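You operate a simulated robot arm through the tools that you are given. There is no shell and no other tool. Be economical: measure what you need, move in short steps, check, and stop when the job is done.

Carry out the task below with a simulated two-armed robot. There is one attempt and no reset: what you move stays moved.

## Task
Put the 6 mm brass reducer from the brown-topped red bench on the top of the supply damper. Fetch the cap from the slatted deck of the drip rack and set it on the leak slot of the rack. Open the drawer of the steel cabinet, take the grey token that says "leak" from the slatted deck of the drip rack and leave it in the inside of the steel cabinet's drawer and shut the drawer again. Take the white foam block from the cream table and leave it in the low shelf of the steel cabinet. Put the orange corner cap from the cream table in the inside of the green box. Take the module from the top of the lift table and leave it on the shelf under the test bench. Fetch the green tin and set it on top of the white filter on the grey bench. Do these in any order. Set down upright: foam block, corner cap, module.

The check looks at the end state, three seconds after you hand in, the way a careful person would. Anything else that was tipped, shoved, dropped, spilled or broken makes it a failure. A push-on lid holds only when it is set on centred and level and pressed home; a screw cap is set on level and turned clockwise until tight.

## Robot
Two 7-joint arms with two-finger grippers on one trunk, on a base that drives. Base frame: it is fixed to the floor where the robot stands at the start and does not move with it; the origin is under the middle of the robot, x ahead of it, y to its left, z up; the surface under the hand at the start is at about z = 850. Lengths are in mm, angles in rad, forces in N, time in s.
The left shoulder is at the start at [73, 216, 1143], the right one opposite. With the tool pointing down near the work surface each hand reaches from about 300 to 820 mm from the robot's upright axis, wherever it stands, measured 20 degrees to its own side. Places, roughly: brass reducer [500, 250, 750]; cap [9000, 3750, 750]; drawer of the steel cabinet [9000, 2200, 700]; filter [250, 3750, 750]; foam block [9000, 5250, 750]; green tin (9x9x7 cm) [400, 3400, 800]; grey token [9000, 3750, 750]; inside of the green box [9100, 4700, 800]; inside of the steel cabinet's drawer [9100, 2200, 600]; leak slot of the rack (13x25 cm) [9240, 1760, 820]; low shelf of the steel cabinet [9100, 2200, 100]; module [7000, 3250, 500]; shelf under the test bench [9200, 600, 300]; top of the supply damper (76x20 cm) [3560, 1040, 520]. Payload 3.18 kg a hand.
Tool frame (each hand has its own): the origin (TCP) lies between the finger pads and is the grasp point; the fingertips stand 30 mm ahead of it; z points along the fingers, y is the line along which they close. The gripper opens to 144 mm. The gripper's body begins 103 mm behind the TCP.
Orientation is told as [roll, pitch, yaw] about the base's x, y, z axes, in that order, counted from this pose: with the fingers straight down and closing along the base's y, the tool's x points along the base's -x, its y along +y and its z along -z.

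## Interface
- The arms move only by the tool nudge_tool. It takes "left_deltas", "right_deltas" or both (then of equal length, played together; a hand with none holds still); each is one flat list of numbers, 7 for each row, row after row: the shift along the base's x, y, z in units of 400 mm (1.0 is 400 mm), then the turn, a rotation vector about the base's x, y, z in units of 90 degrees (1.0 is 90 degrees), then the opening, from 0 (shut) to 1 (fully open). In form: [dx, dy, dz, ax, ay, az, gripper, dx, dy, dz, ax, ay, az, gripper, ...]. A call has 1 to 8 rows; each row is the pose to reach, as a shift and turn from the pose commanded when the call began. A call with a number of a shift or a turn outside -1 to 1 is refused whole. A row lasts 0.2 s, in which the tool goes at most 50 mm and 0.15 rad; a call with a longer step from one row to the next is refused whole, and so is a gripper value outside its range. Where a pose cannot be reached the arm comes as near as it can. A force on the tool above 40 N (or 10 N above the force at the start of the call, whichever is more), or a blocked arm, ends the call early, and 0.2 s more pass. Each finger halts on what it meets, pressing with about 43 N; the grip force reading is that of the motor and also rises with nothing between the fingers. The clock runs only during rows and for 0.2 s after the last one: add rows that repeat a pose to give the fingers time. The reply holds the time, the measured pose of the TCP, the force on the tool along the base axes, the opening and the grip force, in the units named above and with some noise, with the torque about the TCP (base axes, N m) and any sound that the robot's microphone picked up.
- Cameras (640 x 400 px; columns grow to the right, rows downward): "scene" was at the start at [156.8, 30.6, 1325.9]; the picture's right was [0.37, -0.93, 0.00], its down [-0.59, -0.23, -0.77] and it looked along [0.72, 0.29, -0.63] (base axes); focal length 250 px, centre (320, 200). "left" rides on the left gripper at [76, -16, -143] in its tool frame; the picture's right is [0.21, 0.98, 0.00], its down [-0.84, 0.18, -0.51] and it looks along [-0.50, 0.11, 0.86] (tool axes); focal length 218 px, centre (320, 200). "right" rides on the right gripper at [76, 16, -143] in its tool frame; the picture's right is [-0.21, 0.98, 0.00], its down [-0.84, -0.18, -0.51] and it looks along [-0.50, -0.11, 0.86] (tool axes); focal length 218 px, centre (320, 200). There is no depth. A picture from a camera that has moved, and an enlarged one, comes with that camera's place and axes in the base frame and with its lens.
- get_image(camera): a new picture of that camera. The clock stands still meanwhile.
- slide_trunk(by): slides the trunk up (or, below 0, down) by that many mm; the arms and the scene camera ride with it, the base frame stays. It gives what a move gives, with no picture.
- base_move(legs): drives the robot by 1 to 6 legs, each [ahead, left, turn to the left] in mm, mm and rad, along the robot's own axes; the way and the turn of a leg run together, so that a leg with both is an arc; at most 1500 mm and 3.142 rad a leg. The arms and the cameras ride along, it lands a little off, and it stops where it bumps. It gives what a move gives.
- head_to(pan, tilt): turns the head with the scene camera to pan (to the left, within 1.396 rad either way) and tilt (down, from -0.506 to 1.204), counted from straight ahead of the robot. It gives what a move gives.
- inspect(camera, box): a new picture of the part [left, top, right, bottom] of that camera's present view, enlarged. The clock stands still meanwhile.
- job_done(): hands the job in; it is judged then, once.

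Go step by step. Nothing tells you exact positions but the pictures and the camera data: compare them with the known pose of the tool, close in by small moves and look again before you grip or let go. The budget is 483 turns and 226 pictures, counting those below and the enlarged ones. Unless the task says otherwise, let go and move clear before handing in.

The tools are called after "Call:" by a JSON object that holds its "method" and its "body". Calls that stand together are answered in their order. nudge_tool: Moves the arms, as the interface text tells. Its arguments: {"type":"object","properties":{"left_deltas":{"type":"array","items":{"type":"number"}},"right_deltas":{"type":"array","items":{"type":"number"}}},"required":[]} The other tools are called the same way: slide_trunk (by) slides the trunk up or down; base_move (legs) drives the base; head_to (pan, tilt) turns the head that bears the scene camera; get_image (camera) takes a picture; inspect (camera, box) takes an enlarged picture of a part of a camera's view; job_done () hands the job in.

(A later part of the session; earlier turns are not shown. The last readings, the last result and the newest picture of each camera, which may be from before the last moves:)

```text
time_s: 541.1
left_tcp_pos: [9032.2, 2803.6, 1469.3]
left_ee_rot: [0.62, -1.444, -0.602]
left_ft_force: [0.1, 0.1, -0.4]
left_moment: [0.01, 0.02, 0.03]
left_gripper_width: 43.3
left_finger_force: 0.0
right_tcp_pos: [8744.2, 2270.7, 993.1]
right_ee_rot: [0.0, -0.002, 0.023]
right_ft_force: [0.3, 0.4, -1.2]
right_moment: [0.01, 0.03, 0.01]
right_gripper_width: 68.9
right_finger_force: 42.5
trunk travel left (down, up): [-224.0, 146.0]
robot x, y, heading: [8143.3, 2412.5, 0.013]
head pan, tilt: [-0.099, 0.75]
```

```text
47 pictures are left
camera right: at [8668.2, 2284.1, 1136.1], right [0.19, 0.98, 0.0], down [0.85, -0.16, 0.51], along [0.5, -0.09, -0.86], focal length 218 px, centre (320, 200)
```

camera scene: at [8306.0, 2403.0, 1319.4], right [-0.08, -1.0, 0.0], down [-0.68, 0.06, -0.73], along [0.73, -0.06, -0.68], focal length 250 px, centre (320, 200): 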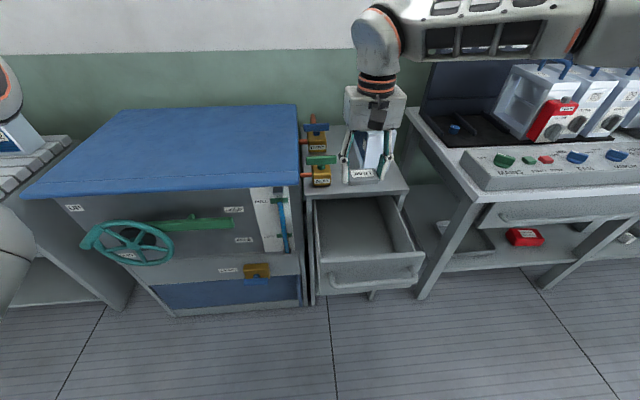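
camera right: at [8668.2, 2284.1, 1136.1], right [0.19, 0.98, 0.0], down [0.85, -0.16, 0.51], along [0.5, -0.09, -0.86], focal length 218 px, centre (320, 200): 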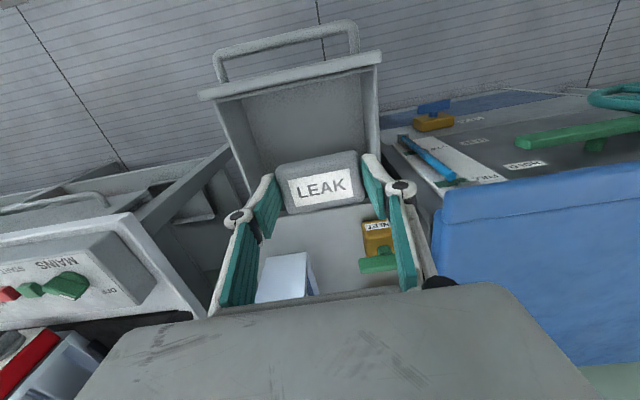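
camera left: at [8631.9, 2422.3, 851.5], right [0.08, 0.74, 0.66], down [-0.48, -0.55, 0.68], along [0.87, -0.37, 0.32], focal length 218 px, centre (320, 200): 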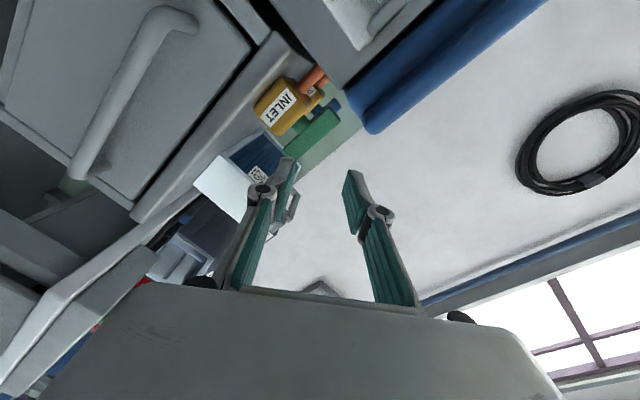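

The open drawer's interior is centred about (8765, 2238). I lower the token into it.

Call:
{"method": "nudge_tool", "body": {"right_deltas": [0.03, -0.05, -0.09, 0, 0, 0, 0.4, 0.052, -0.082, -0.18, 0, 0, 0, 0.4, 0.052, -0.082, -0.28, 0, 0, 0, 0.4, 0.052, -0.082, -0.38, 0, 0, 0, 0.4, 0.052, -0.082, -0.48, 0, 0, 0, 0.4, 0.052, -0.082, -0.56, 0, 0, 0, 0.4, 0.052, -0.082, -0.62, 0, 0, 0, 0.4]}}

Call:
{"method": "get_image", "body": {"camera": "right"}}

Call:
{"method": "inspect", "body": {"camera": "scene", "box": [290, 140, 450, 300]}}

```text
time_s: 542.7
left_tcp_pos: [9033.5, 2803.3, 1469.2]
left_ee_rot: [0.617, -1.443, -0.599]
left_ft_force: [0.6, 0.4, 0.6]
left_moment: [-0.01, -0.01, 0.01]
left_gripper_width: 43.1
left_finger_force: 0.0
right_tcp_pos: [8766.3, 2239.9, 744.7]
right_ee_rot: [0.0, -0.002, 0.024]
right_ft_force: [0.1, 0.4, -0.3]
right_moment: [-0.01, 0.05, 0.0]
right_gripper_width: 68.6
right_finger_force: 43.5
trunk travel left (down, up): [-224.0, 146.0]
robot x, y, heading: [8146.2, 2407.7, 0.017]
head pan, tilt: [-0.099, 0.75]
```

```text
46 pictures are left
camera right: at [8689.6, 2252.0, 886.8], right [0.19, 0.98, 0.0], down [0.85, -0.16, 0.51], along [0.5, -0.09, -0.86], focal length 218 px, centre (320, 200)
```

right: 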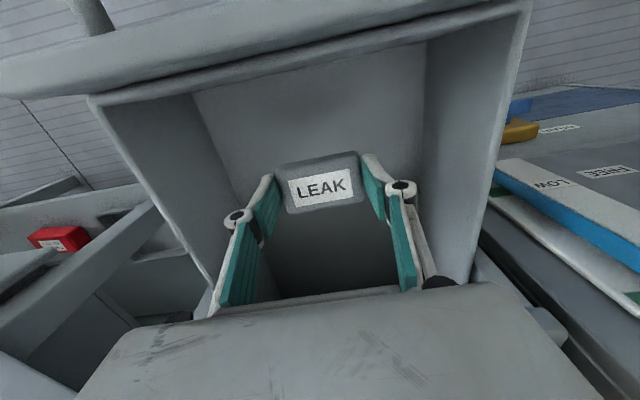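

```text
2.50 times, centred on (370, 220) of scene
camera zoom: at [8306.4, 2403.0, 1319.3], right [-0.08, -1.0, 0.0], down [-0.68, 0.06, -0.73], along [0.73, -0.06, -0.68], focal length 624 px, centre (195, 150)
```

zoom: 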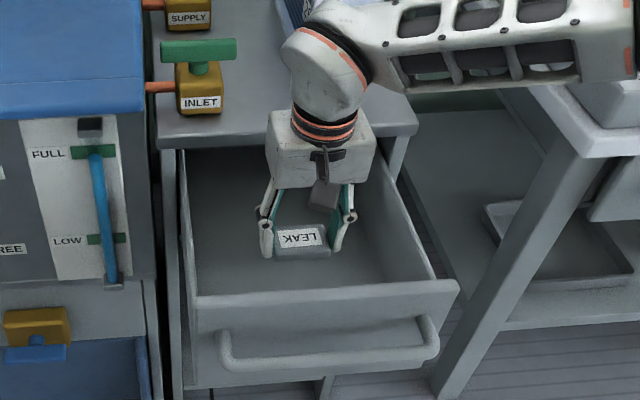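

Call:
{"method": "nudge_tool", "body": {"right_deltas": [0, 0, -0.05, 0, 0, 0, 0.4, 0, 0, -0.08, 0, 0, 0, 0.4, 0, 0, -0.1, 0, 0, 0, 0.4]}}

Call:
{"method": "nudge_tool", "body": {"right_deltas": [0, 0, -0.015, 0, 0, 0, 0.4, 0, 0, -0.03, 0, 0, 0, 0.4, 0, 0, -0.045, 0, 0, 0, 0.4, 0, 0, -0.06, 0, 0, 0, 0.4]}}

```text
time_s: 543.5
left_tcp_pos: [9032.2, 2800.9, 1467.9]
left_ee_rot: [0.62, -1.442, -0.6]
left_ft_force: [-0.1, 0.2, -0.3]
left_moment: [-0.01, -0.01, -0.03]
left_gripper_width: 43.5
left_finger_force: 0.1
right_tcp_pos: [8766.8, 2237.8, 705.6]
right_ee_rot: [0.0, -0.002, 0.024]
right_ft_force: [0.8, 0.2, -0.7]
right_moment: [0.03, 0.03, -0.02]
right_gripper_width: 68.7
right_finger_force: 43.6
trunk travel left (down, up): [-224.0, 146.0]
robot x, y, heading: [8145.8, 2408.0, 0.017]
head pan, tilt: [-0.099, 0.75]
```

```text
time_s: 544.5
left_tcp_pos: [9032.7, 2801.9, 1467.9]
left_ee_rot: [0.62, -1.444, -0.599]
left_ft_force: [-1.0, -0.1, 0.0]
left_moment: [-0.02, 0.0, 0.02]
left_gripper_width: 43.2
left_finger_force: 0.0
right_tcp_pos: [8765.3, 2236.4, 682.5]
right_ee_rot: [0.0, 0.0, 0.024]
right_ft_force: [-0.3, -0.1, -1.2]
right_moment: [-0.02, -0.02, -0.01]
right_gripper_width: 68.3
right_finger_force: 43.2
trunk travel left (down, up): [-224.0, 146.0]
robot x, y, heading: [8142.0, 2409.1, 0.018]
head pan, tilt: [-0.099, 0.75]
```

Call:
{"method": "nudge_tool", "body": {"right_deltas": [0, 0, -0.01, 0, 0, 0, 0.4, 0, 0, -0.02, 0, 0, 0, 0.4, 0, 0, -0.03, 0, 0, 0, 0.4, 0, 0, -0.04, 0, 0, 0, 0.4, 0, 0, -0.05, 0, 0, 0, 0.4, 0, 0, -0.06, 0, 0, 0, 0.4]}}

Call:
{"method": "inspect", "body": {"camera": "scene", "box": [290, 140, 450, 300]}}

```text
time_s: 545.9
left_tcp_pos: [9032.0, 2802.0, 1469.1]
left_ee_rot: [0.622, -1.443, -0.6]
left_ft_force: [0.7, 0.1, 0.7]
left_moment: [0.0, -0.03, 0.0]
left_gripper_width: 43.1
left_finger_force: 0.1
right_tcp_pos: [8765.4, 2236.9, 657.1]
right_ee_rot: [-0.001, -0.001, 0.021]
right_ft_force: [0.0, 0.2, -0.4]
right_moment: [0.0, 0.0, 0.0]
right_gripper_width: 68.6
right_finger_force: 43.3
trunk travel left (down, up): [-224.0, 146.0]
robot x, y, heading: [8144.7, 2407.4, 0.016]
head pan, tilt: [-0.099, 0.75]
```

```text
2.50 times, centred on (370, 220) of scene
camera zoom: at [8306.1, 2403.0, 1319.4], right [-0.08, -1.0, 0.0], down [-0.68, 0.06, -0.73], along [0.73, -0.06, -0.68], focal length 624 px, centre (195, 150)
```

zoom: 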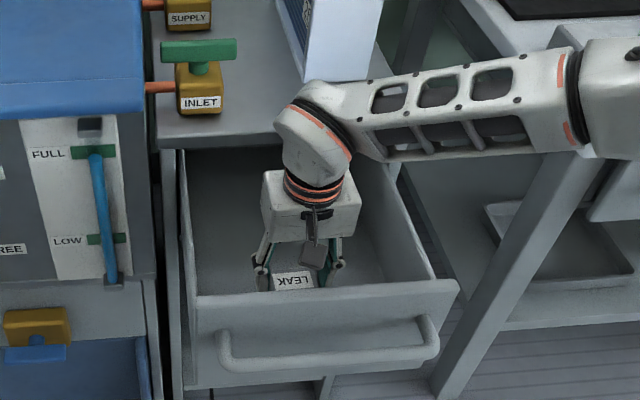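

Call:
{"method": "nudge_tool", "body": {"right_deltas": [0, 0, -0.01, 0, 0, 0, 0.4, 0, 0, -0.02, 0, 0, 0, 0.4, 0, 0, -0.03, 0, 0, 0, 0.4, 0, 0, -0.04, 0, 0, 0, 0.4, 0, 0, -0.05, 0, 0, 0, 0.4, 0, 0, -0.06, 0, 0, 0, 0.4]}}

```text
time_s: 547.3
left_tcp_pos: [9028.5, 2803.4, 1472.6]
left_ee_rot: [0.635, -1.445, -0.615]
left_ft_force: [-0.5, -0.2, 0.9]
left_moment: [-0.01, 0.0, 0.0]
left_gripper_width: 43.1
left_finger_force: 0.0
right_tcp_pos: [8766.5, 2238.2, 638.8]
right_ee_rot: [0.001, -0.009, 0.02]
right_ft_force: [0.1, -5.5, 30.2]
right_moment: [-0.19, -0.09, -0.01]
right_gripper_width: 69.4
right_finger_force: 42.8
trunk travel left (down, up): [-224.0, 146.0]
robot x, y, heading: [8145.7, 2410.1, 0.018]
head pan, tilt: [-0.099, 0.75]
```

The token rests on the drawer's floor. I open and rise out.

Call:
{"method": "nudge_tool", "body": {"right_deltas": [0, 0, 0.008, 0, 0, 0, 0.4, 0, 0, 0.008, 0, 0, 0, 0.52, 0, 0, 0.008, 0, 0, 0, 0.6, 0, 0, 0.03, 0, 0, 0, 0.6, 0, 0, 0.13, 0, 0, 0, 0.6, 0, 0, 0.25, 0, 0, 0, 0.6, 0, 0, 0.37, 0, 0, 0, 0.6, 0, 0, 0.49, 0, 0, 0, 0.6]}}

Call:
{"method": "nudge_tool", "body": {"right_deltas": [-0.05, 0, 0.08, 0, 0, 0, 0.3, -0.1, 0, 0.16, 0, 0, 0, 0.1, -0.17, 0, 0.24, 0, 0, 0, 0, -0.25, 0, 0.3, 0, 0, 0, 0, -0.35, 0, 0.32, 0, 0, 0, 0, -0.46, 0, 0.32, 0, 0, 0, 0, -0.57, 0, 0.32, 0, 0, 0, 0]}}

Call:
{"method": "inspect", "body": {"camera": "scene", "box": [270, 140, 470, 310]}}

```text
time_s: 549.1
left_tcp_pos: [9032.0, 2803.3, 1469.4]
left_ee_rot: [0.627, -1.444, -0.605]
left_ft_force: [-0.7, -0.2, 0.0]
left_moment: [0.0, 0.0, -0.04]
left_gripper_width: 43.3
left_finger_force: 0.0
right_tcp_pos: [8762.8, 2237.5, 830.3]
right_ee_rot: [0.001, -0.002, 0.022]
right_ft_force: [-0.5, 0.7, 0.0]
right_moment: [-0.01, -0.06, 0.02]
right_gripper_width: 86.3
right_finger_force: 0.1
trunk travel left (down, up): [-224.0, 146.0]
robot x, y, heading: [8145.8, 2414.8, 0.014]
head pan, tilt: [-0.099, 0.75]
```

```text
time_s: 550.7
left_tcp_pos: [9033.3, 2801.2, 1468.6]
left_ee_rot: [0.624, -1.443, -0.603]
left_ft_force: [0.1, 0.1, 1.1]
left_moment: [0.0, 0.03, -0.04]
left_gripper_width: 43.1
left_finger_force: 0.1
right_tcp_pos: [8535.4, 2236.9, 955.4]
right_ee_rot: [0.002, -0.002, 0.025]
right_ft_force: [-0.8, 0.4, 0.2]
right_moment: [0.0, 0.0, -0.01]
right_gripper_width: 0.1
right_finger_force: 30.9
trunk travel left (down, up): [-224.0, 146.0]
robot x, y, heading: [8144.1, 2410.8, 0.015]
head pan, tilt: [-0.099, 0.75]
```

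```text
2.35 times, centred on (370, 225) of scene
camera zoom: at [8305.4, 2402.9, 1319.5], right [-0.08, -1.0, 0.0], down [-0.68, 0.06, -0.73], along [0.73, -0.06, -0.68], focal length 587 px, centre (202, 141)
```

zoom: 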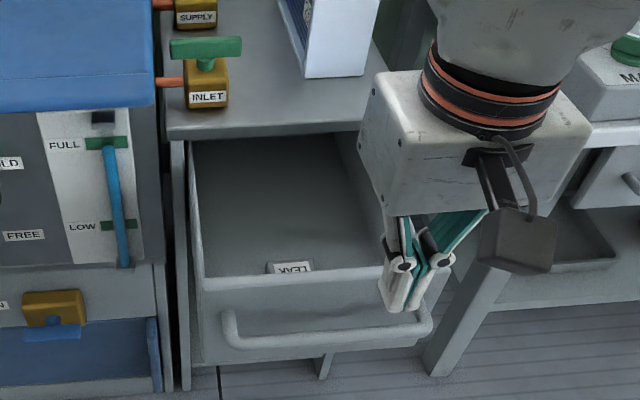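

The token lies in the drawer. I lower the closed fingers in front of the handle and push the drawer shut.

Call:
{"method": "nudge_tool", "body": {"right_deltas": [0, -0.01, -0.1, 0, 0, -0.015, 0, 0, -0.01, -0.2, 0, 0, -0.015, 0, 0, -0.01, -0.3, 0, 0, -0.015, 0, 0, -0.01, -0.4, 0, 0, -0.015, 0, 0, -0.01, -0.5, 0, 0, -0.015, 0, 0, -0.01, -0.525, 0, 0, -0.015, 0]}}

Call:
{"method": "base_move", "body": {"legs": [[200, 0, -0.015]]}}

Call:
{"method": "inspect", "body": {"camera": "scene", "box": [220, 140, 460, 340]}}

```text
time_s: 552.1
left_tcp_pos: [9032.0, 2802.0, 1469.7]
left_ee_rot: [0.621, -1.443, -0.603]
left_ft_force: [0.3, -0.5, -0.3]
left_moment: [-0.03, 0.0, 0.03]
left_gripper_width: 43.3
left_finger_force: 0.1
right_tcp_pos: [8537.6, 2232.9, 745.5]
right_ee_rot: [0.0, -0.002, -0.001]
right_ft_force: [-0.2, -0.4, 0.4]
right_moment: [-0.04, 0.03, -0.01]
right_gripper_width: 0.0
right_finger_force: 31.1
trunk travel left (down, up): [-224.0, 146.0]
robot x, y, heading: [8144.9, 2406.8, 0.017]
head pan, tilt: [-0.099, 0.75]
```

```text
time_s: 553.7
left_tcp_pos: [9240.8, 2786.7, 1467.4]
left_ee_rot: [0.618, -1.442, -0.616]
left_ft_force: [-0.2, 0.1, 0.0]
left_moment: [0.03, -0.04, -0.01]
left_gripper_width: 43.4
left_finger_force: 0.0
right_tcp_pos: [8736.0, 2226.6, 746.8]
right_ee_rot: [-0.001, -0.002, -0.019]
right_ft_force: [0.6, -0.3, -0.1]
right_moment: [-0.01, 0.04, 0.0]
right_gripper_width: 0.0
right_finger_force: 30.4
trunk travel left (down, up): [-224.0, 146.0]
robot x, y, heading: [8346.9, 2412.9, -0.004]
head pan, tilt: [-0.099, 0.75]
```

```text
2.00 times, centred on (340, 240) of scene
camera zoom: at [8508.0, 2401.3, 1319.3], right [-0.1, -0.99, 0.0], down [-0.68, 0.07, -0.73], along [0.73, -0.07, -0.68], focal length 499 px, centre (280, 120)
```

zoom: 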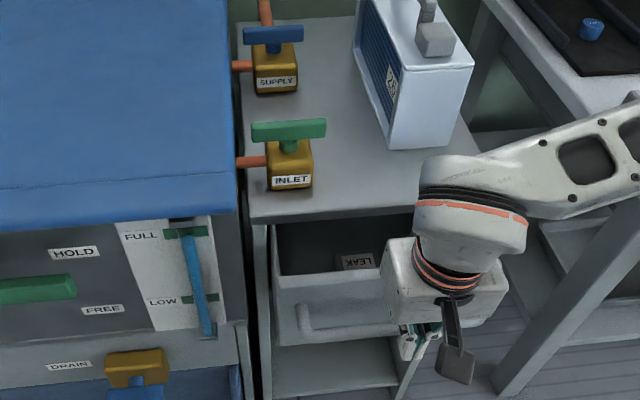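

Call:
{"method": "base_move", "body": {"legs": [[80, 0, 0]]}}

Call:
{"method": "nudge_tool", "body": {"right_deltas": [0.02, 0, 0, 0, 0, 0, 0, 0.04, 0, 0, 0, 0, 0, 0, 0.06, 0, 0, 0, 0, 0, 0, 0.08, 0, 0, 0, 0, 0, 0]}}

Call:
{"method": "inspect", "body": {"camera": "scene", "box": [220, 160, 460, 380]}}

```text
time_s: 554.8
left_tcp_pos: [9322.3, 2788.7, 1468.2]
left_ee_rot: [0.615, -1.441, -0.612]
left_ft_force: [0.3, 0.2, -0.6]
left_moment: [0.01, -0.06, 0.01]
left_gripper_width: 43.2
left_finger_force: 0.0
right_tcp_pos: [8816.0, 2226.3, 746.7]
right_ee_rot: [-0.001, 0.0, -0.017]
right_ft_force: [-0.1, -0.3, 0.4]
right_moment: [-0.01, 0.01, 0.02]
right_gripper_width: 0.0
right_finger_force: 30.9
trunk travel left (down, up): [-224.0, 146.0]
robot x, y, heading: [8426.5, 2409.3, -0.001]
head pan, tilt: [-0.099, 0.75]
```

```text
time_s: 555.6
left_tcp_pos: [9320.9, 2788.0, 1466.6]
left_ee_rot: [0.612, -1.443, -0.612]
left_ft_force: [0.7, -0.2, -1.4]
left_moment: [0.01, -0.06, 0.02]
left_gripper_width: 43.1
left_finger_force: 0.0
right_tcp_pos: [8827.6, 2225.6, 745.4]
right_ee_rot: [-0.002, 0.026, -0.016]
right_ft_force: [-9.6, 0.9, 5.6]
right_moment: [0.09, 0.22, 0.1]
right_gripper_width: 0.0
right_finger_force: 30.6
trunk travel left (down, up): [-224.0, 146.0]
robot x, y, heading: [8425.9, 2411.6, -0.0]
head pan, tilt: [-0.099, 0.75]
stopped in row 4 (right hand): the force on the tool passed its limit at 47 N (the readings are from after the stop); the commanded pose is now the measured one
```

```text
1.82 times, centred on (340, 270) of scene
camera zoom: at [8586.9, 2401.4, 1319.2], right [-0.1, -0.99, 0.0], down [-0.68, 0.07, -0.73], along [0.73, -0.07, -0.68], focal length 454 px, centre (284, 73)
```

zoom: 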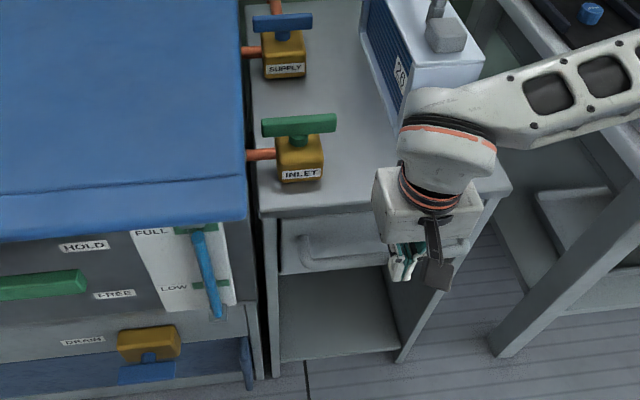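

The drawer seems shut (47 N resistance). I push once more, then retreat and look at the gap.

Call:
{"method": "nudge_tool", "body": {"right_deltas": [0.02, 0, 0, 0, -0.01, 0, 0, 0.05, 0, 0, 0, -0.017, 0, 0, 0.08, 0, 0, 0, -0.017, 0, 0]}}

Call:
{"method": "nudge_tool", "body": {"right_deltas": [-0.05, 0, 0, 0, 0, 0, 0, -0.12, 0, 0, 0, 0, 0, 0, -0.15, 0, 0.1, 0, 0, 0, 0, -0.15, 0, 0.2, 0, 0, 0, 0.3, -0.15, 0, 0.3, 0, 0, 0, 0.3, -0.15, 0, 0.4, 0, 0, 0, 0.3, -0.15, 0, 0.5, 0, 0, 0, 0.3, -0.15, 0, 0.6, 0, 0, 0, 0.3]}}

Call:
{"method": "inspect", "body": {"camera": "scene", "box": [290, 220, 450, 360]}}

```text
time_s: 556.1
left_tcp_pos: [9321.1, 2787.9, 1468.2]
left_ee_rot: [0.617, -1.442, -0.613]
left_ft_force: [0.3, 0.8, -1.4]
left_moment: [0.0, -0.05, 0.04]
left_gripper_width: 43.3
left_finger_force: 0.1
right_tcp_pos: [8828.7, 2225.8, 742.6]
right_ee_rot: [-0.005, 0.033, -0.014]
right_ft_force: [-8.6, -0.6, 5.8]
right_moment: [0.09, 0.14, 0.11]
right_gripper_width: 0.0
right_finger_force: 31.3
trunk travel left (down, up): [-224.0, 146.0]
robot x, y, heading: [8423.7, 2411.0, -0.0]
head pan, tilt: [-0.099, 0.75]
stopped in row 2 (right hand): the force on the tool passed its limit at 47 N (the readings are from after the stop); the commanded pose is now the measured one
```

```text
time_s: 557.9
left_tcp_pos: [9319.8, 2787.3, 1468.7]
left_ee_rot: [0.623, -1.444, -0.621]
left_ft_force: [0.0, -0.7, -0.6]
left_moment: [-0.02, 0.01, 0.01]
left_gripper_width: 43.1
left_finger_force: 0.1
right_tcp_pos: [8769.0, 2225.6, 984.5]
right_ee_rot: [-0.005, 0.027, -0.014]
right_ft_force: [-0.8, 0.3, 0.2]
right_moment: [-0.05, -0.02, -0.02]
right_gripper_width: 43.3
right_finger_force: 0.0
trunk travel left (down, up): [-224.0, 146.0]
robot x, y, heading: [8426.5, 2412.8, -0.004]
head pan, tilt: [-0.099, 0.75]
```

```text
2.86 times, centred on (370, 290) of scene
camera zoom: at [8585.4, 2401.5, 1319.5], right [-0.1, -0.99, 0.0], down [-0.68, 0.07, -0.73], along [0.73, -0.07, -0.68], focal length 713 px, centre (177, -57)
```

zoom: 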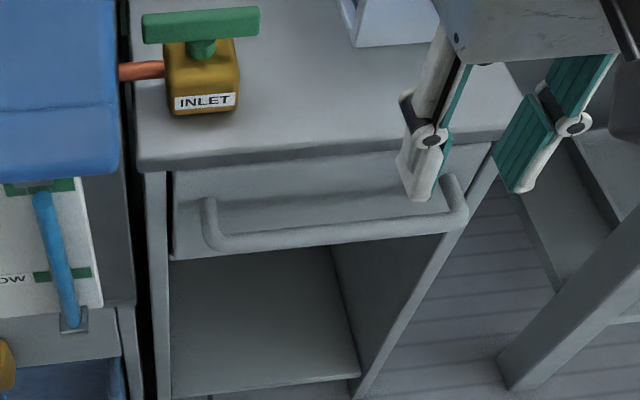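

The drawer is shut flush. Now to the cream table for the corner cap and the foam block.

Call:
{"method": "base_move", "body": {"legs": [[-280, 0, 0], [0, 1150, 0], [0, 1150, 0]]}}

Call:
{"method": "head_to", "body": {"pan": 0.0, "tilt": 0.6}}

Call:
{"method": "get_image", "body": {"camera": "scene"}}

```text
time_s: 580.0
left_tcp_pos: [9109.7, 5082.6, 1467.9]
left_ee_rot: [0.621, -1.443, -0.645]
left_ft_force: [0.0, -0.1, 0.3]
left_moment: [-0.02, 0.01, -0.04]
left_gripper_width: 43.3
left_finger_force: 0.0
right_tcp_pos: [8545.6, 4534.2, 983.0]
right_ee_rot: [-0.004, 0.028, -0.039]
right_ft_force: [0.0, -0.2, 0.8]
right_moment: [-0.03, 0.01, -0.03]
right_gripper_width: 42.9
right_finger_force: 0.1
trunk travel left (down, up): [-224.0, 146.0]
robot x, y, heading: [8206.6, 4730.1, -0.032]
head pan, tilt: [-0.099, 0.75]
```

```text
time_s: 580.7
left_tcp_pos: [9111.1, 5082.3, 1467.8]
left_ee_rot: [0.619, -1.445, -0.646]
left_ft_force: [-0.3, -0.5, 0.1]
left_moment: [-0.01, -0.01, 0.0]
left_gripper_width: 43.4
left_finger_force: 0.1
right_tcp_pos: [8546.2, 4535.4, 983.2]
right_ee_rot: [-0.004, 0.027, -0.039]
right_ft_force: [0.0, -0.7, -0.5]
right_moment: [-0.01, -0.02, 0.02]
right_gripper_width: 43.1
right_finger_force: 0.1
trunk travel left (down, up): [-224.0, 146.0]
robot x, y, heading: [8207.9, 4733.7, -0.03]
head pan, tilt: [0.0, 0.6]
```

```text
39 pictures are left
camera scene: at [8372.9, 4724.0, 1332.2], right [-0.03, -1.0, 0.0], down [-0.57, 0.02, -0.82], along [0.82, -0.02, -0.57], focal length 250 px, centre (320, 200)
```

scene: 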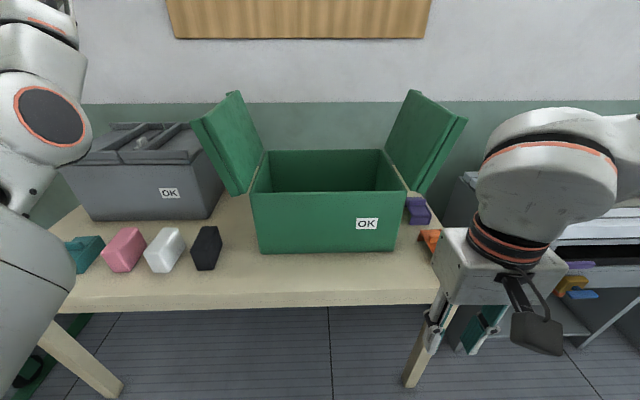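

The white foam block stands at about (8915, 5175); the orange corner cap at about (8935, 4351); the green box is open. I drive closer for the corner cap with the right hand.

Call:
{"method": "base_move", "body": {"legs": [[150, -150, 0.03]]}}

Call:
{"method": "nudge_tool", "body": {"right_deltas": [0.09, 0, -0.03, 0, -0.017, 0, 0.5, 0.18, 0, -0.06, 0, -0.017, 0, 0.5, 0.27, 0, -0.08, 0, -0.017, 0, 0.5, 0.36, 0, -0.1, 0, -0.017, 0, 0.5, 0.42, 0, -0.12, 0, -0.017, 0, 0.5]}}

Call:
{"method": "get_image", "body": {"camera": "right"}}

```text
time_s: 582.6
left_tcp_pos: [9251.8, 4960.2, 1469.0]
left_ee_rot: [0.623, -1.442, -0.615]
left_ft_force: [0.5, -0.4, -0.1]
left_moment: [0.01, -0.03, -0.01]
left_gripper_width: 43.1
left_finger_force: 0.0
right_tcp_pos: [8703.7, 4396.4, 983.1]
right_ee_rot: [-0.007, 0.025, -0.008]
right_ft_force: [0.6, 0.0, 0.4]
right_moment: [-0.01, 0.05, 0.0]
right_gripper_width: 43.1
right_finger_force: 0.1
trunk travel left (down, up): [-224.0, 146.0]
robot x, y, heading: [8355.7, 4579.8, -0.003]
head pan, tilt: [0.0, 0.6]
```

```text
time_s: 583.8
left_tcp_pos: [9246.7, 4961.2, 1470.4]
left_ee_rot: [0.638, -1.446, -0.631]
left_ft_force: [-0.9, 0.4, 0.2]
left_moment: [0.0, 0.02, -0.01]
left_gripper_width: 43.3
left_finger_force: 0.0
right_tcp_pos: [8868.4, 4396.6, 936.0]
right_ee_rot: [-0.007, 0.001, -0.006]
right_ft_force: [-15.8, -2.2, 2.1]
right_moment: [0.43, -2.19, 0.12]
right_gripper_width: 72.0
right_finger_force: 0.1
trunk travel left (down, up): [-224.0, 146.0]
robot x, y, heading: [8358.9, 4581.4, 0.006]
head pan, tilt: [0.0, 0.6]
```

```text
38 pictures are left
camera right: at [8792.9, 4412.5, 1077.8], right [0.21, 0.98, -0.01], down [0.84, -0.18, 0.51], along [0.5, -0.11, -0.86], focal length 218 px, centre (320, 200)
```

right: 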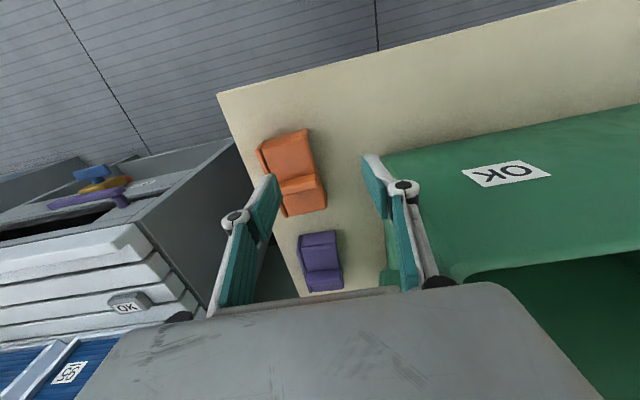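

The hand touches the green box's side lightly. I back off at once toward -x and -y.

Call:
{"method": "nudge_tool", "body": {"right_deltas": [-0.08, 0, 0, 0, 0, 0, 0.5, -0.12, -0.05, 0, 0, 0, 0, 0.5, -0.12, -0.15, 0, 0, 0, 0, 0.5]}}

Call:
{"method": "get_image", "body": {"camera": "scene"}}

```text
time_s: 584.6
left_tcp_pos: [9249.8, 4959.6, 1469.4]
left_ee_rot: [0.631, -1.442, -0.625]
left_ft_force: [-0.8, -0.6, 0.0]
left_moment: [-0.03, -0.01, 0.01]
left_gripper_width: 43.4
left_finger_force: 0.0
right_tcp_pos: [8822.0, 4334.4, 935.3]
right_ee_rot: [-0.004, 0.0, -0.008]
right_ft_force: [0.3, 0.1, 0.5]
right_moment: [-0.01, 0.01, -0.01]
right_gripper_width: 72.3
right_finger_force: 0.1
trunk travel left (down, up): [-224.0, 146.0]
robot x, y, heading: [8358.5, 4580.4, -0.003]
head pan, tilt: [0.0, 0.6]
```

```text
37 pictures are left
camera scene: at [8524.2, 4578.9, 1332.4], right [0.0, -1.0, 0.0], down [-0.56, 0.0, -0.83], along [0.83, 0.0, -0.56], focal length 250 px, centre (320, 200)
```

scene: 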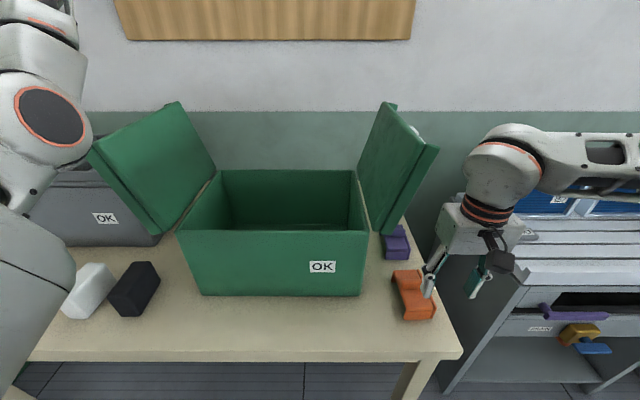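

The box is still in place; its leaning flap is near the corner cap. I tilt the right hand 25° back so that the wrist stays clear, open wider, and move above the cap.

Call:
{"method": "nudge_tool", "body": {"right_deltas": [-0.02, 0, 0, 0, -0.09, 0, 0.75, -0.02, 0, 0, 0, -0.18, 0, 0.75, 0, 0, -0.02, 0, -0.278, 0, 0.75, 0.08, 0, -0.05, 0, -0.278, 0, 0.75, 0.16, 0.01, -0.1, 0, -0.278, 0, 0.75, 0.2, 0.015, -0.15, 0, -0.278, 0, 0.75]}}

Call:
{"method": "get_image", "body": {"camera": "right"}}

```text
refused: row 3 steps farther than a row can; nothing moved
```

```text
36 pictures are left
camera right: at [8747.5, 4351.4, 1077.5], right [0.22, 0.98, 0.0], down [0.84, -0.18, 0.51], along [0.5, -0.11, -0.86], focal length 218 px, centre (320, 200)
```

right: 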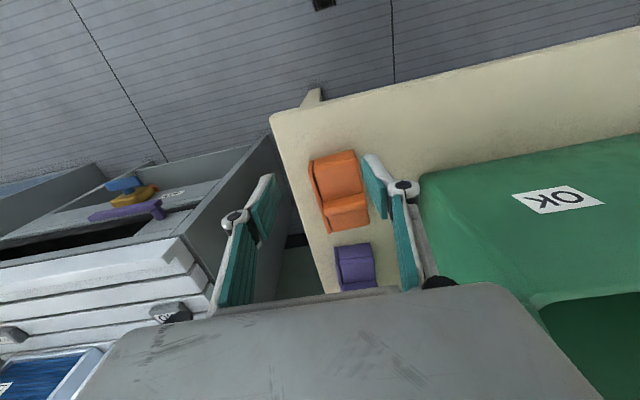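

Call:
{"method": "nudge_tool", "body": {"right_deltas": [-0.02, 0, 0, 0, -0.09, 0, 0.75, -0.02, 0, 0, 0, -0.18, 0, 0.75, 0, 0, -0.02, 0, -0.27, 0, 0.75, 0.08, 0.01, -0.05, 0, -0.278, 0, 0.75, 0.16, 0.02, -0.1, 0, -0.278, 0, 0.75, 0.22, 0.025, -0.15, 0, -0.278, 0, 0.75]}}

Call:
{"method": "get_image", "body": {"camera": "right"}}

```text
time_s: 586.0
left_tcp_pos: [9251.5, 4962.1, 1467.7]
left_ee_rot: [0.617, -1.443, -0.61]
left_ft_force: [-0.2, -0.5, -0.5]
left_moment: [-0.01, -0.06, 0.02]
left_gripper_width: 43.2
left_finger_force: 0.0
right_tcp_pos: [8912.0, 4346.6, 873.0]
right_ee_rot: [-0.001, -0.436, -0.008]
right_ft_force: [0.9, -0.5, -0.4]
right_moment: [0.0, 0.01, 0.02]
right_gripper_width: 107.8
right_finger_force: 0.1
trunk travel left (down, up): [-224.0, 146.0]
robot x, y, heading: [8357.7, 4579.1, -0.002]
head pan, tilt: [0.0, 0.6]
```

```text
35 pictures are left
camera right: at [8783.2, 4363.3, 971.1], right [0.2, 0.98, 0.09], down [0.55, -0.18, 0.82], along [0.81, -0.11, -0.57], focal length 218 px, centre (320, 200)
```

right: 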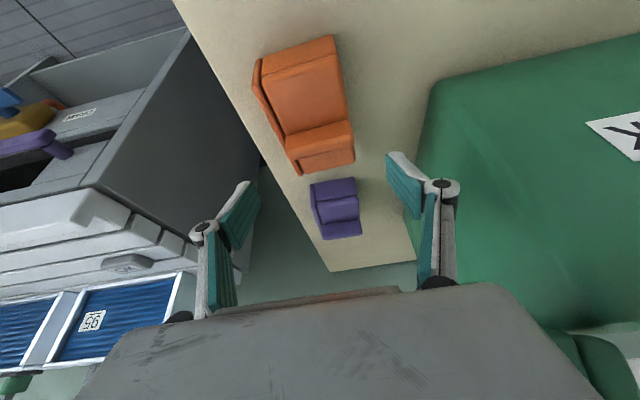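

The cap spans x ≈ 8858–8995, about 76 mm wide, at y ≈ 4345. I lower around it with jaws a little narrower.

Call:
{"method": "nudge_tool", "body": {"right_deltas": [0.01, -0.003, -0.06, 0, 0, 0, 0.67, 0.015, -0.004, -0.12, 0, 0, 0, 0.67, 0.015, -0.004, -0.17, 0, 0, 0, 0.67, 0.015, -0.004, -0.21, 0, 0, 0, 0.67, 0.015, -0.004, -0.21, 0, 0, 0, 0.67]}}

Call:
{"method": "get_image", "body": {"camera": "right"}}

```text
time_s: 587.2
left_tcp_pos: [9250.5, 4961.5, 1468.4]
left_ee_rot: [0.621, -1.444, -0.615]
left_ft_force: [-0.1, -1.0, -0.5]
left_moment: [0.02, -0.02, 0.0]
left_gripper_width: 43.0
left_finger_force: 0.1
right_tcp_pos: [8918.1, 4344.8, 790.4]
right_ee_rot: [-0.003, -0.439, -0.007]
right_ft_force: [-1.0, -0.3, -0.3]
right_moment: [0.0, -0.01, -0.02]
right_gripper_width: 96.5
right_finger_force: 0.0
trunk travel left (down, up): [-224.0, 146.0]
robot x, y, heading: [8357.9, 4578.6, 0.002]
head pan, tilt: [0.0, 0.6]
```

```text
34 pictures are left
camera right: at [8789.0, 4361.7, 887.4], right [0.2, 0.98, 0.09], down [0.55, -0.18, 0.82], along [0.81, -0.11, -0.57], focal length 218 px, centre (320, 200)
```

right: 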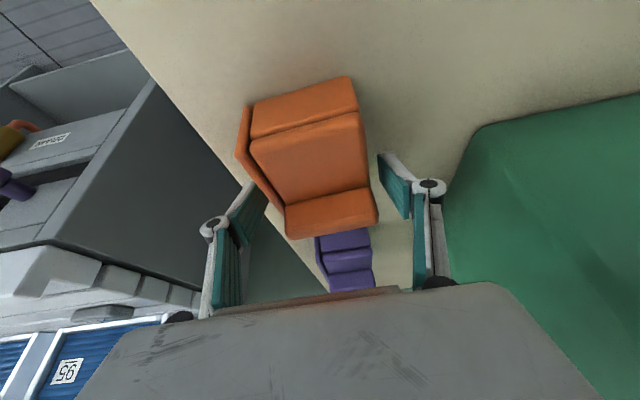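

Call:
{"method": "nudge_tool", "body": {"right_deltas": [0, -0.005, -0.012, 0, 0, 0, 0.67, 0, -0.005, -0.012, 0, 0, 0, 0.55, 0, -0.005, -0.012, 0, 0, 0, 0.42, 0, -0.005, -0.012, 0, 0, 0, 0.42, 0, -0.005, -0.012, 0, 0, 0, 0.42]}}

Call:
{"method": "get_image", "body": {"camera": "right"}}

```text
time_s: 588.4
left_tcp_pos: [9249.5, 4961.1, 1469.6]
left_ee_rot: [0.621, -1.444, -0.615]
left_ft_force: [-0.8, 0.6, -0.7]
left_moment: [0.01, 0.01, 0.03]
left_gripper_width: 43.3
left_finger_force: 0.0
right_tcp_pos: [8919.2, 4342.5, 787.0]
right_ee_rot: [0.0, -0.437, -0.008]
right_ft_force: [-0.7, -1.5, 3.0]
right_moment: [-0.14, 0.04, 0.11]
right_gripper_width: 70.2
right_finger_force: 43.1
trunk travel left (down, up): [-224.0, 146.0]
robot x, y, heading: [8356.1, 4580.2, 0.004]
head pan, tilt: [0.0, 0.6]
```

```text
33 pictures are left
camera right: at [8789.4, 4359.4, 883.3], right [0.2, 0.98, 0.09], down [0.55, -0.18, 0.82], along [0.81, -0.11, -0.57], focal length 218 px, centre (320, 200)
```

right: 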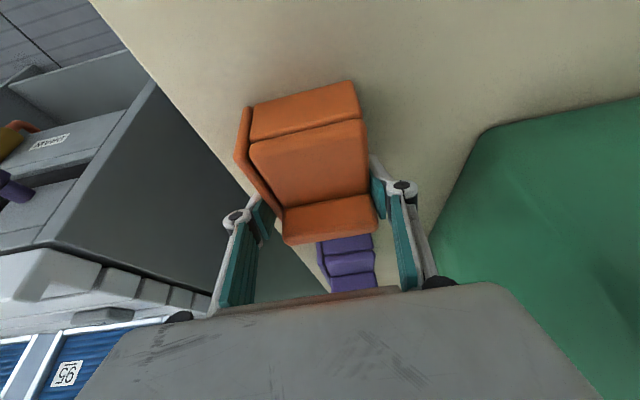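

The corner cap is gripped. I lift it a little, draw it back clear of the flap, then raise it.

Call:
{"method": "nudge_tool", "body": {"right_deltas": [0, 0, 0.04, 0, 0, 0, 0.42, 0, -0.01, 0.12, 0, 0, 0, 0.42, -0.1, -0.02, 0.14, 0, 0, 0, 0.42, -0.2, -0.02, 0.16, 0, 0, 0, 0.42, -0.3, -0.02, 0.18, 0, 0, 0, 0.42, -0.4, -0.02, 0.2, 0, 0, 0, 0.42, -0.42, -0.02, 0.3, 0, 0, 0, 0.42, -0.42, -0.02, 0.42, 0, 0, 0, 0.42]}}

Call:
{"method": "nudge_tool", "body": {"right_deltas": [0, 0.05, 0.1, 0, 0, 0, 0.42, 0, 0.1, 0.2, 0, 0, 0, 0.42, 0, 0.15, 0.3, 0, 0, 0, 0.42, 0, 0.22, 0.4, 0, 0, 0, 0.42]}}

Call:
{"method": "slide_trunk", "body": {"by": 140}}

Call:
{"method": "get_image", "body": {"camera": "scene"}}

```text
time_s: 590.2
left_tcp_pos: [9247.9, 4962.5, 1470.9]
left_ee_rot: [0.626, -1.445, -0.619]
left_ft_force: [-1.1, -0.3, 0.3]
left_moment: [-0.03, -0.02, -0.03]
left_gripper_width: 43.2
left_finger_force: 0.1
right_tcp_pos: [8804.2, 4348.9, 964.5]
right_ee_rot: [-0.001, -0.435, -0.007]
right_ft_force: [-0.7, -0.2, -1.2]
right_moment: [0.0, -0.04, -0.01]
right_gripper_width: 69.9
right_finger_force: 42.9
right hand out of reach, approached as far as the arm can: row 5, 6, 7, 8
trunk travel left (down, up): [-224.0, 146.0]
robot x, y, heading: [8361.9, 4582.6, 0.007]
head pan, tilt: [0.0, 0.6]
```

```text
time_s: 591.2
left_tcp_pos: [9250.1, 4964.2, 1468.7]
left_ee_rot: [0.618, -1.444, -0.609]
left_ft_force: [-0.6, 0.7, -0.7]
left_moment: [0.02, 0.01, 0.01]
left_gripper_width: 43.1
left_finger_force: 0.0
right_tcp_pos: [8805.2, 4437.9, 1124.9]
right_ee_rot: [-0.003, -0.436, -0.007]
right_ft_force: [0.1, 1.2, -0.4]
right_moment: [-0.03, -0.01, -0.02]
right_gripper_width: 69.8
right_finger_force: 43.4
trunk travel left (down, up): [-224.0, 146.0]
robot x, y, heading: [8359.1, 4578.7, 0.001]
head pan, tilt: [0.0, 0.6]
```

```text
time_s: 592.9
left_tcp_pos: [9251.0, 4961.9, 1607.6]
left_ee_rot: [0.618, -1.442, -0.613]
left_ft_force: [0.2, -0.2, -0.7]
left_moment: [-0.02, -0.04, -0.01]
left_gripper_width: 43.1
left_finger_force: 0.0
right_tcp_pos: [8805.4, 4434.5, 1264.9]
right_ee_rot: [-0.002, -0.438, -0.009]
right_ft_force: [0.0, 0.4, -1.2]
right_moment: [0.02, -0.01, 0.0]
right_gripper_width: 69.9
right_finger_force: 43.3
trunk travel left (down, up): [-364.0, 6.0]
robot x, y, heading: [8357.3, 4582.9, -0.002]
head pan, tilt: [0.0, 0.6]
```

```text
32 pictures are left
camera scene: at [8488.1, 4579.9, 1474.2], right [0.0, -1.0, 0.0], down [-0.57, 0.0, -0.82], along [0.82, 0.0, -0.57], focal length 250 px, centre (320, 200)
```

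scene: 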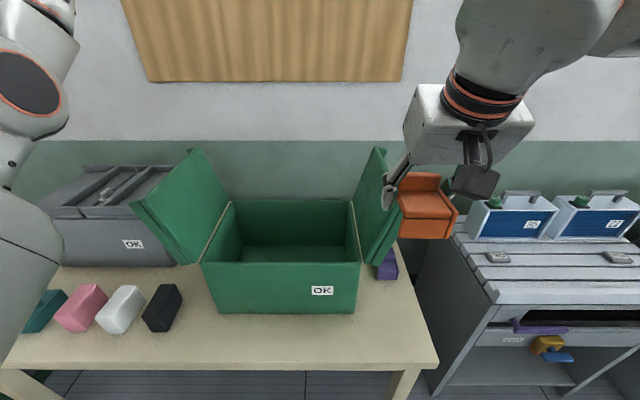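

From here the box's interior spans x ≈ 8935–9195, y ≈ 4490–4870, rim z ≈ 976. I shift the base left a bit and carry the cap over the box.

Call:
{"method": "base_move", "body": {"legs": [[15, 90, 0]]}}

Call:
{"method": "nudge_tool", "body": {"right_deltas": [0.085, 0.042, 0, 0, 0, 0, 0.42, 0.17, 0.085, -0.02, 0, 0, 0, 0.42, 0.255, 0.127, -0.06, 0, 0, 0, 0.42, 0.34, 0.17, -0.11, 0, 0, 0, 0.42, 0.425, 0.21, -0.17, 0, 0, 0, 0.42, 0.51, 0.255, -0.23, 0, 0, 0, 0.42, 0.6, 0.3, -0.3, 0, 0, 0, 0.42, 0.69, 0.34, -0.36, 0, 0, 0, 0.42]}}

Call:
{"method": "get_image", "body": {"camera": "scene"}}

```text
time_s: 594.3
left_tcp_pos: [9265.9, 5049.8, 1609.6]
left_ee_rot: [0.619, -1.444, -0.613]
left_ft_force: [-0.7, -0.1, 0.0]
left_moment: [0.04, -0.02, -0.04]
left_gripper_width: 43.4
left_finger_force: 0.1
right_tcp_pos: [8821.2, 4524.0, 1264.7]
right_ee_rot: [-0.001, -0.436, -0.009]
right_ft_force: [-0.1, -0.8, -1.1]
right_moment: [0.03, 0.03, 0.0]
right_gripper_width: 69.8
right_finger_force: 43.2
trunk travel left (down, up): [-364.0, 6.0]
robot x, y, heading: [8373.2, 4670.3, 0.007]
head pan, tilt: [0.0, 0.6]
```

```text
time_s: 596.1
left_tcp_pos: [9266.4, 5049.7, 1608.1]
left_ee_rot: [0.61, -1.442, -0.605]
left_ft_force: [1.1, 0.1, -0.1]
left_moment: [0.0, -0.01, -0.01]
left_gripper_width: 43.3
left_finger_force: 0.1
right_tcp_pos: [9099.2, 4661.3, 1120.8]
right_ee_rot: [0.001, -0.437, -0.008]
right_ft_force: [1.3, -0.2, -1.5]
right_moment: [-0.01, 0.02, 0.0]
right_gripper_width: 69.7
right_finger_force: 42.8
trunk travel left (down, up): [-364.0, 6.0]
robot x, y, heading: [8374.6, 4668.6, 0.001]
head pan, tilt: [0.0, 0.6]
```

```text
31 pictures are left
camera scene: at [8504.0, 4668.7, 1474.2], right [0.0, -1.0, 0.0], down [-0.57, 0.0, -0.82], along [0.82, 0.0, -0.57], focal length 250 px, centre (320, 200)
```

scene: 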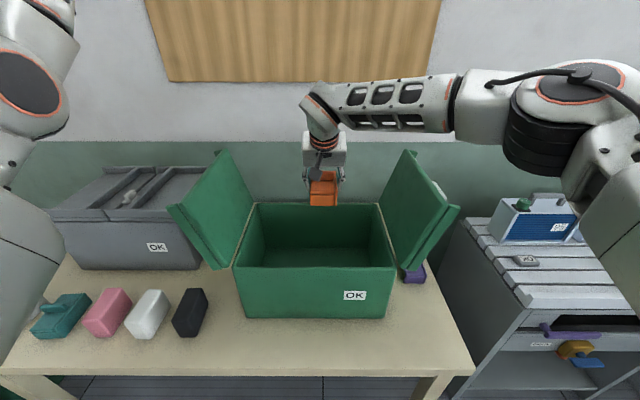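

Call:
{"method": "nudge_tool", "body": {"right_deltas": [0, 0, -0.11, 0, 0, 0, 0.42, 0, 0, -0.22, 0, 0, 0, 0.42, 0, 0, -0.33, 0, 0, 0, 0.42, 0, 0, -0.44, 0, 0, 0, 0.42, 0, 0, -0.54, 0, 0, 0, 0.42]}}

Call:
{"method": "get_image", "body": {"camera": "right"}}

Call:
{"method": "get_image", "body": {"camera": "scene"}}

```text
time_s: 597.3
left_tcp_pos: [9266.3, 5048.9, 1609.3]
left_ee_rot: [0.62, -1.44, -0.612]
left_ft_force: [-0.6, -0.2, 0.4]
left_moment: [0.02, 0.04, -0.01]
left_gripper_width: 43.2
left_finger_force: 0.0
right_tcp_pos: [9096.9, 4659.8, 902.5]
right_ee_rot: [-0.001, -0.437, -0.01]
right_ft_force: [0.2, -0.1, -0.7]
right_moment: [0.02, 0.02, 0.01]
right_gripper_width: 70.1
right_finger_force: 42.6
trunk travel left (down, up): [-364.0, 6.0]
robot x, y, heading: [8376.1, 4668.0, 0.003]
head pan, tilt: [0.0, 0.6]
```

```text
30 pictures are left
camera right: at [8967.9, 4676.2, 999.8], right [0.2, 0.98, 0.09], down [0.55, -0.18, 0.82], along [0.81, -0.11, -0.57], focal length 218 px, centre (320, 200)
```

right: 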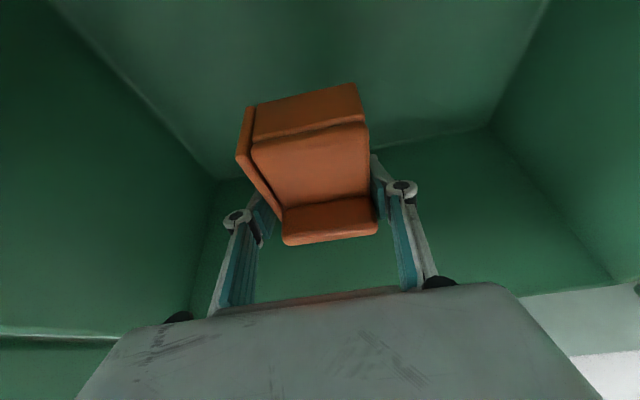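

```text
29 pictures are left
camera scene: at [8503.2, 4667.6, 1474.3], right [0.0, -1.0, 0.0], down [-0.57, 0.0, -0.82], along [0.82, 0.0, -0.57], focal length 250 px, centre (320, 200)
```

scene: 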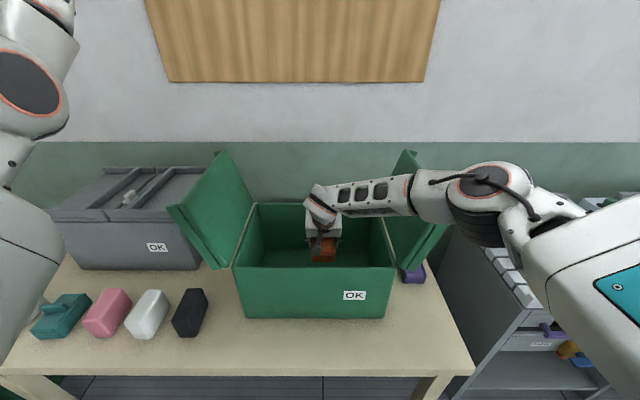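

The elbow would come close to the right flap on the way down. I rise, shift the base left by 150 mm and come down again with the elbow clear.

Call:
{"method": "nudge_tool", "body": {"right_deltas": [0, 0, 0.11, 0, 0, 0, 0.42, 0, 0, 0.22, 0, 0, 0, 0.42, 0, 0, 0.33, 0, 0, 0, 0.42, 0, 0, 0.44, 0, 0, 0, 0.42, 0, 0, 0.5, 0, 0, 0, 0.42]}}

Call:
{"method": "base_move", "body": {"legs": [[0, 160, 0]]}}

Call:
{"method": "nudge_tool", "body": {"right_deltas": [0, -0.1, 0, 0, 0, 0, 0.42, 0, -0.2, 0, 0, 0, 0, 0.42, 0, -0.3, -0.02, 0, 0, 0, 0.42, 0, -0.38, -0.09, 0, 0, 0, 0.42, 0, -0.38, -0.2, 0, 0, 0, 0.42, 0, -0.38, -0.31, 0, 0, 0, 0.42, 0, -0.38, -0.42, 0, 0, 0, 0.42, 0, -0.38, -0.5, 0, 0, 0, 0.42]}}

Call:
{"method": "get_image", "body": {"camera": "scene"}}

```text
time_s: 598.5
left_tcp_pos: [9265.8, 5049.1, 1609.0]
left_ee_rot: [0.622, -1.444, -0.612]
left_ft_force: [0.5, 0.3, -0.4]
left_moment: [0.03, -0.01, -0.03]
left_gripper_width: 43.3
left_finger_force: 0.0
right_tcp_pos: [9096.9, 4658.6, 1105.0]
right_ee_rot: [0.0, -0.437, -0.008]
right_ft_force: [-0.6, -0.7, -1.0]
right_moment: [0.0, -0.03, -0.01]
right_gripper_width: 69.8
right_finger_force: 42.8
trunk travel left (down, up): [-364.0, 6.0]
robot x, y, heading: [8374.4, 4667.1, 0.003]
head pan, tilt: [0.0, 0.6]
```

```text
time_s: 600.6
left_tcp_pos: [9265.3, 5208.8, 1610.0]
left_ee_rot: [0.622, -1.442, -0.615]
left_ft_force: [-0.3, -0.6, 0.6]
left_moment: [0.01, 0.0, -0.03]
left_gripper_width: 43.3
left_finger_force: 0.1
right_tcp_pos: [9096.8, 4817.3, 1104.7]
right_ee_rot: [-0.001, -0.436, -0.01]
right_ft_force: [0.2, 0.4, -0.6]
right_moment: [0.01, -0.01, -0.01]
right_gripper_width: 69.9
right_finger_force: 43.1
trunk travel left (down, up): [-364.0, 6.0]
robot x, y, heading: [8373.9, 4832.1, 0.004]
head pan, tilt: [0.0, 0.6]
```

```text
time_s: 602.4
left_tcp_pos: [9265.8, 5209.1, 1608.4]
left_ee_rot: [0.623, -1.441, -0.615]
left_ft_force: [-0.4, 0.7, -0.1]
left_moment: [-0.02, 0.0, -0.01]
left_gripper_width: 43.1
left_finger_force: 0.0
right_tcp_pos: [9095.3, 4666.5, 904.2]
right_ee_rot: [-0.003, -0.438, -0.009]
right_ft_force: [0.7, 0.3, -0.5]
right_moment: [0.04, 0.01, 0.01]
right_gripper_width: 69.3
right_finger_force: 42.6
trunk travel left (down, up): [-364.0, 6.0]
robot x, y, heading: [8373.0, 4828.1, 0.004]
head pan, tilt: [0.0, 0.6]
```

```text
28 pictures are left
camera scene: at [8502.7, 4827.1, 1474.3], right [0.0, -1.0, 0.0], down [-0.57, 0.0, -0.82], along [0.82, 0.0, -0.57], focal length 250 px, centre (320, 200)
```

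scene: 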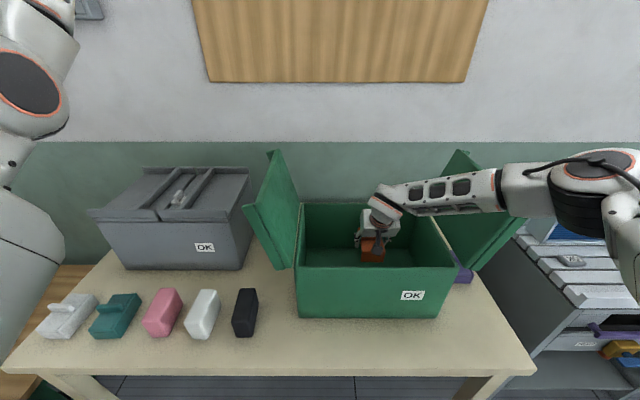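

Call:
{"method": "nudge_tool", "body": {"right_deltas": [0, 0, -0.06, 0, 0, 0, 0.42, 0, 0, -0.12, 0, 0, 0, 0.42, 0, 0, -0.18, 0, 0, 0, 0.42]}}

Call:
{"method": "get_image", "body": {"camera": "scene"}}

```text
time_s: 603.2
left_tcp_pos: [9266.7, 5209.1, 1608.6]
left_ee_rot: [0.618, -1.442, -0.613]
left_ft_force: [0.5, -0.2, -0.1]
left_moment: [-0.02, -0.01, 0.02]
left_gripper_width: 43.2
left_finger_force: 0.0
right_tcp_pos: [9096.1, 4664.9, 833.2]
right_ee_rot: [-0.002, -0.436, -0.009]
right_ft_force: [0.2, 0.0, -1.1]
right_moment: [0.0, -0.01, 0.02]
right_gripper_width: 69.8
right_finger_force: 42.4
trunk travel left (down, up): [-364.0, 6.0]
robot x, y, heading: [8371.2, 4827.5, 0.005]
head pan, tilt: [0.0, 0.6]
```

```text
27 pictures are left
camera scene: at [8502.9, 4827.2, 1474.2], right [0.0, -1.0, 0.0], down [-0.57, 0.0, -0.82], along [0.82, 0.0, -0.57], focal length 250 px, centre (320, 200)
```

scene: 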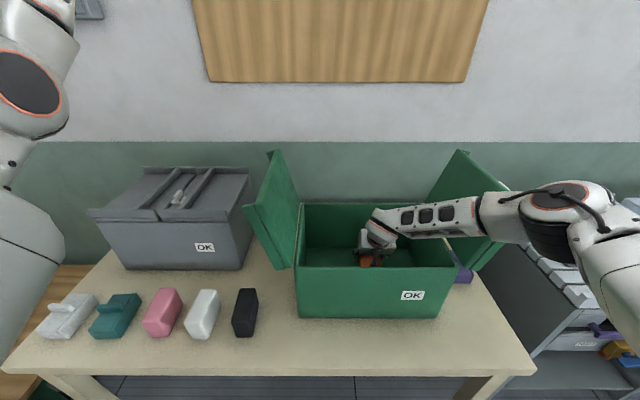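

Call:
{"method": "nudge_tool", "body": {"right_deltas": [0, 0, -0.02, 0, 0, 0, 0.42, 0, 0, -0.035, 0, 0, 0, 0.42, 0, 0, -0.05, 0, 0, 0, 0.42, 0, 0, -0.06, 0, 0, 0, 0.42, 0, 0, -0.07, 0, 0, 0, 0.42]}}

Call:
{"method": "nudge_tool", "body": {"right_deltas": [0, 0, -0.008, 0, 0, 0, 0.42, 0, 0, -0.016, 0, 0, 0, 0.42, 0, 0, -0.024, 0, 0, 0, 0.42]}}

```text
time_s: 604.4
left_tcp_pos: [9265.1, 5207.5, 1608.4]
left_ee_rot: [0.622, -1.443, -0.613]
left_ft_force: [1.0, -0.1, 0.9]
left_moment: [-0.03, 0.01, -0.03]
left_gripper_width: 43.6
left_finger_force: 0.1
right_tcp_pos: [9096.0, 4666.1, 805.4]
right_ee_rot: [-0.001, -0.437, -0.009]
right_ft_force: [0.1, 0.6, -0.7]
right_moment: [0.02, 0.01, -0.04]
right_gripper_width: 69.6
right_finger_force: 43.2
trunk travel left (down, up): [-364.0, 6.0]
robot x, y, heading: [8373.5, 4830.1, 0.001]
head pan, tilt: [0.0, 0.6]
```

```text
time_s: 605.2
left_tcp_pos: [9262.4, 5209.4, 1610.9]
left_ee_rot: [0.627, -1.445, -0.622]
left_ft_force: [-0.6, -0.3, 0.4]
left_moment: [0.01, 0.0, -0.01]
left_gripper_width: 43.0
left_finger_force: 0.1
right_tcp_pos: [9096.6, 4665.5, 800.5]
right_ee_rot: [0.0, -0.443, -0.01]
right_ft_force: [-3.5, -1.6, 22.6]
right_moment: [-0.89, 0.42, -0.07]
right_gripper_width: 69.8
right_finger_force: 42.8
trunk travel left (down, up): [-364.0, 6.0]
robot x, y, heading: [8374.1, 4826.8, 0.002]
head pan, tilt: [0.0, 0.6]
```

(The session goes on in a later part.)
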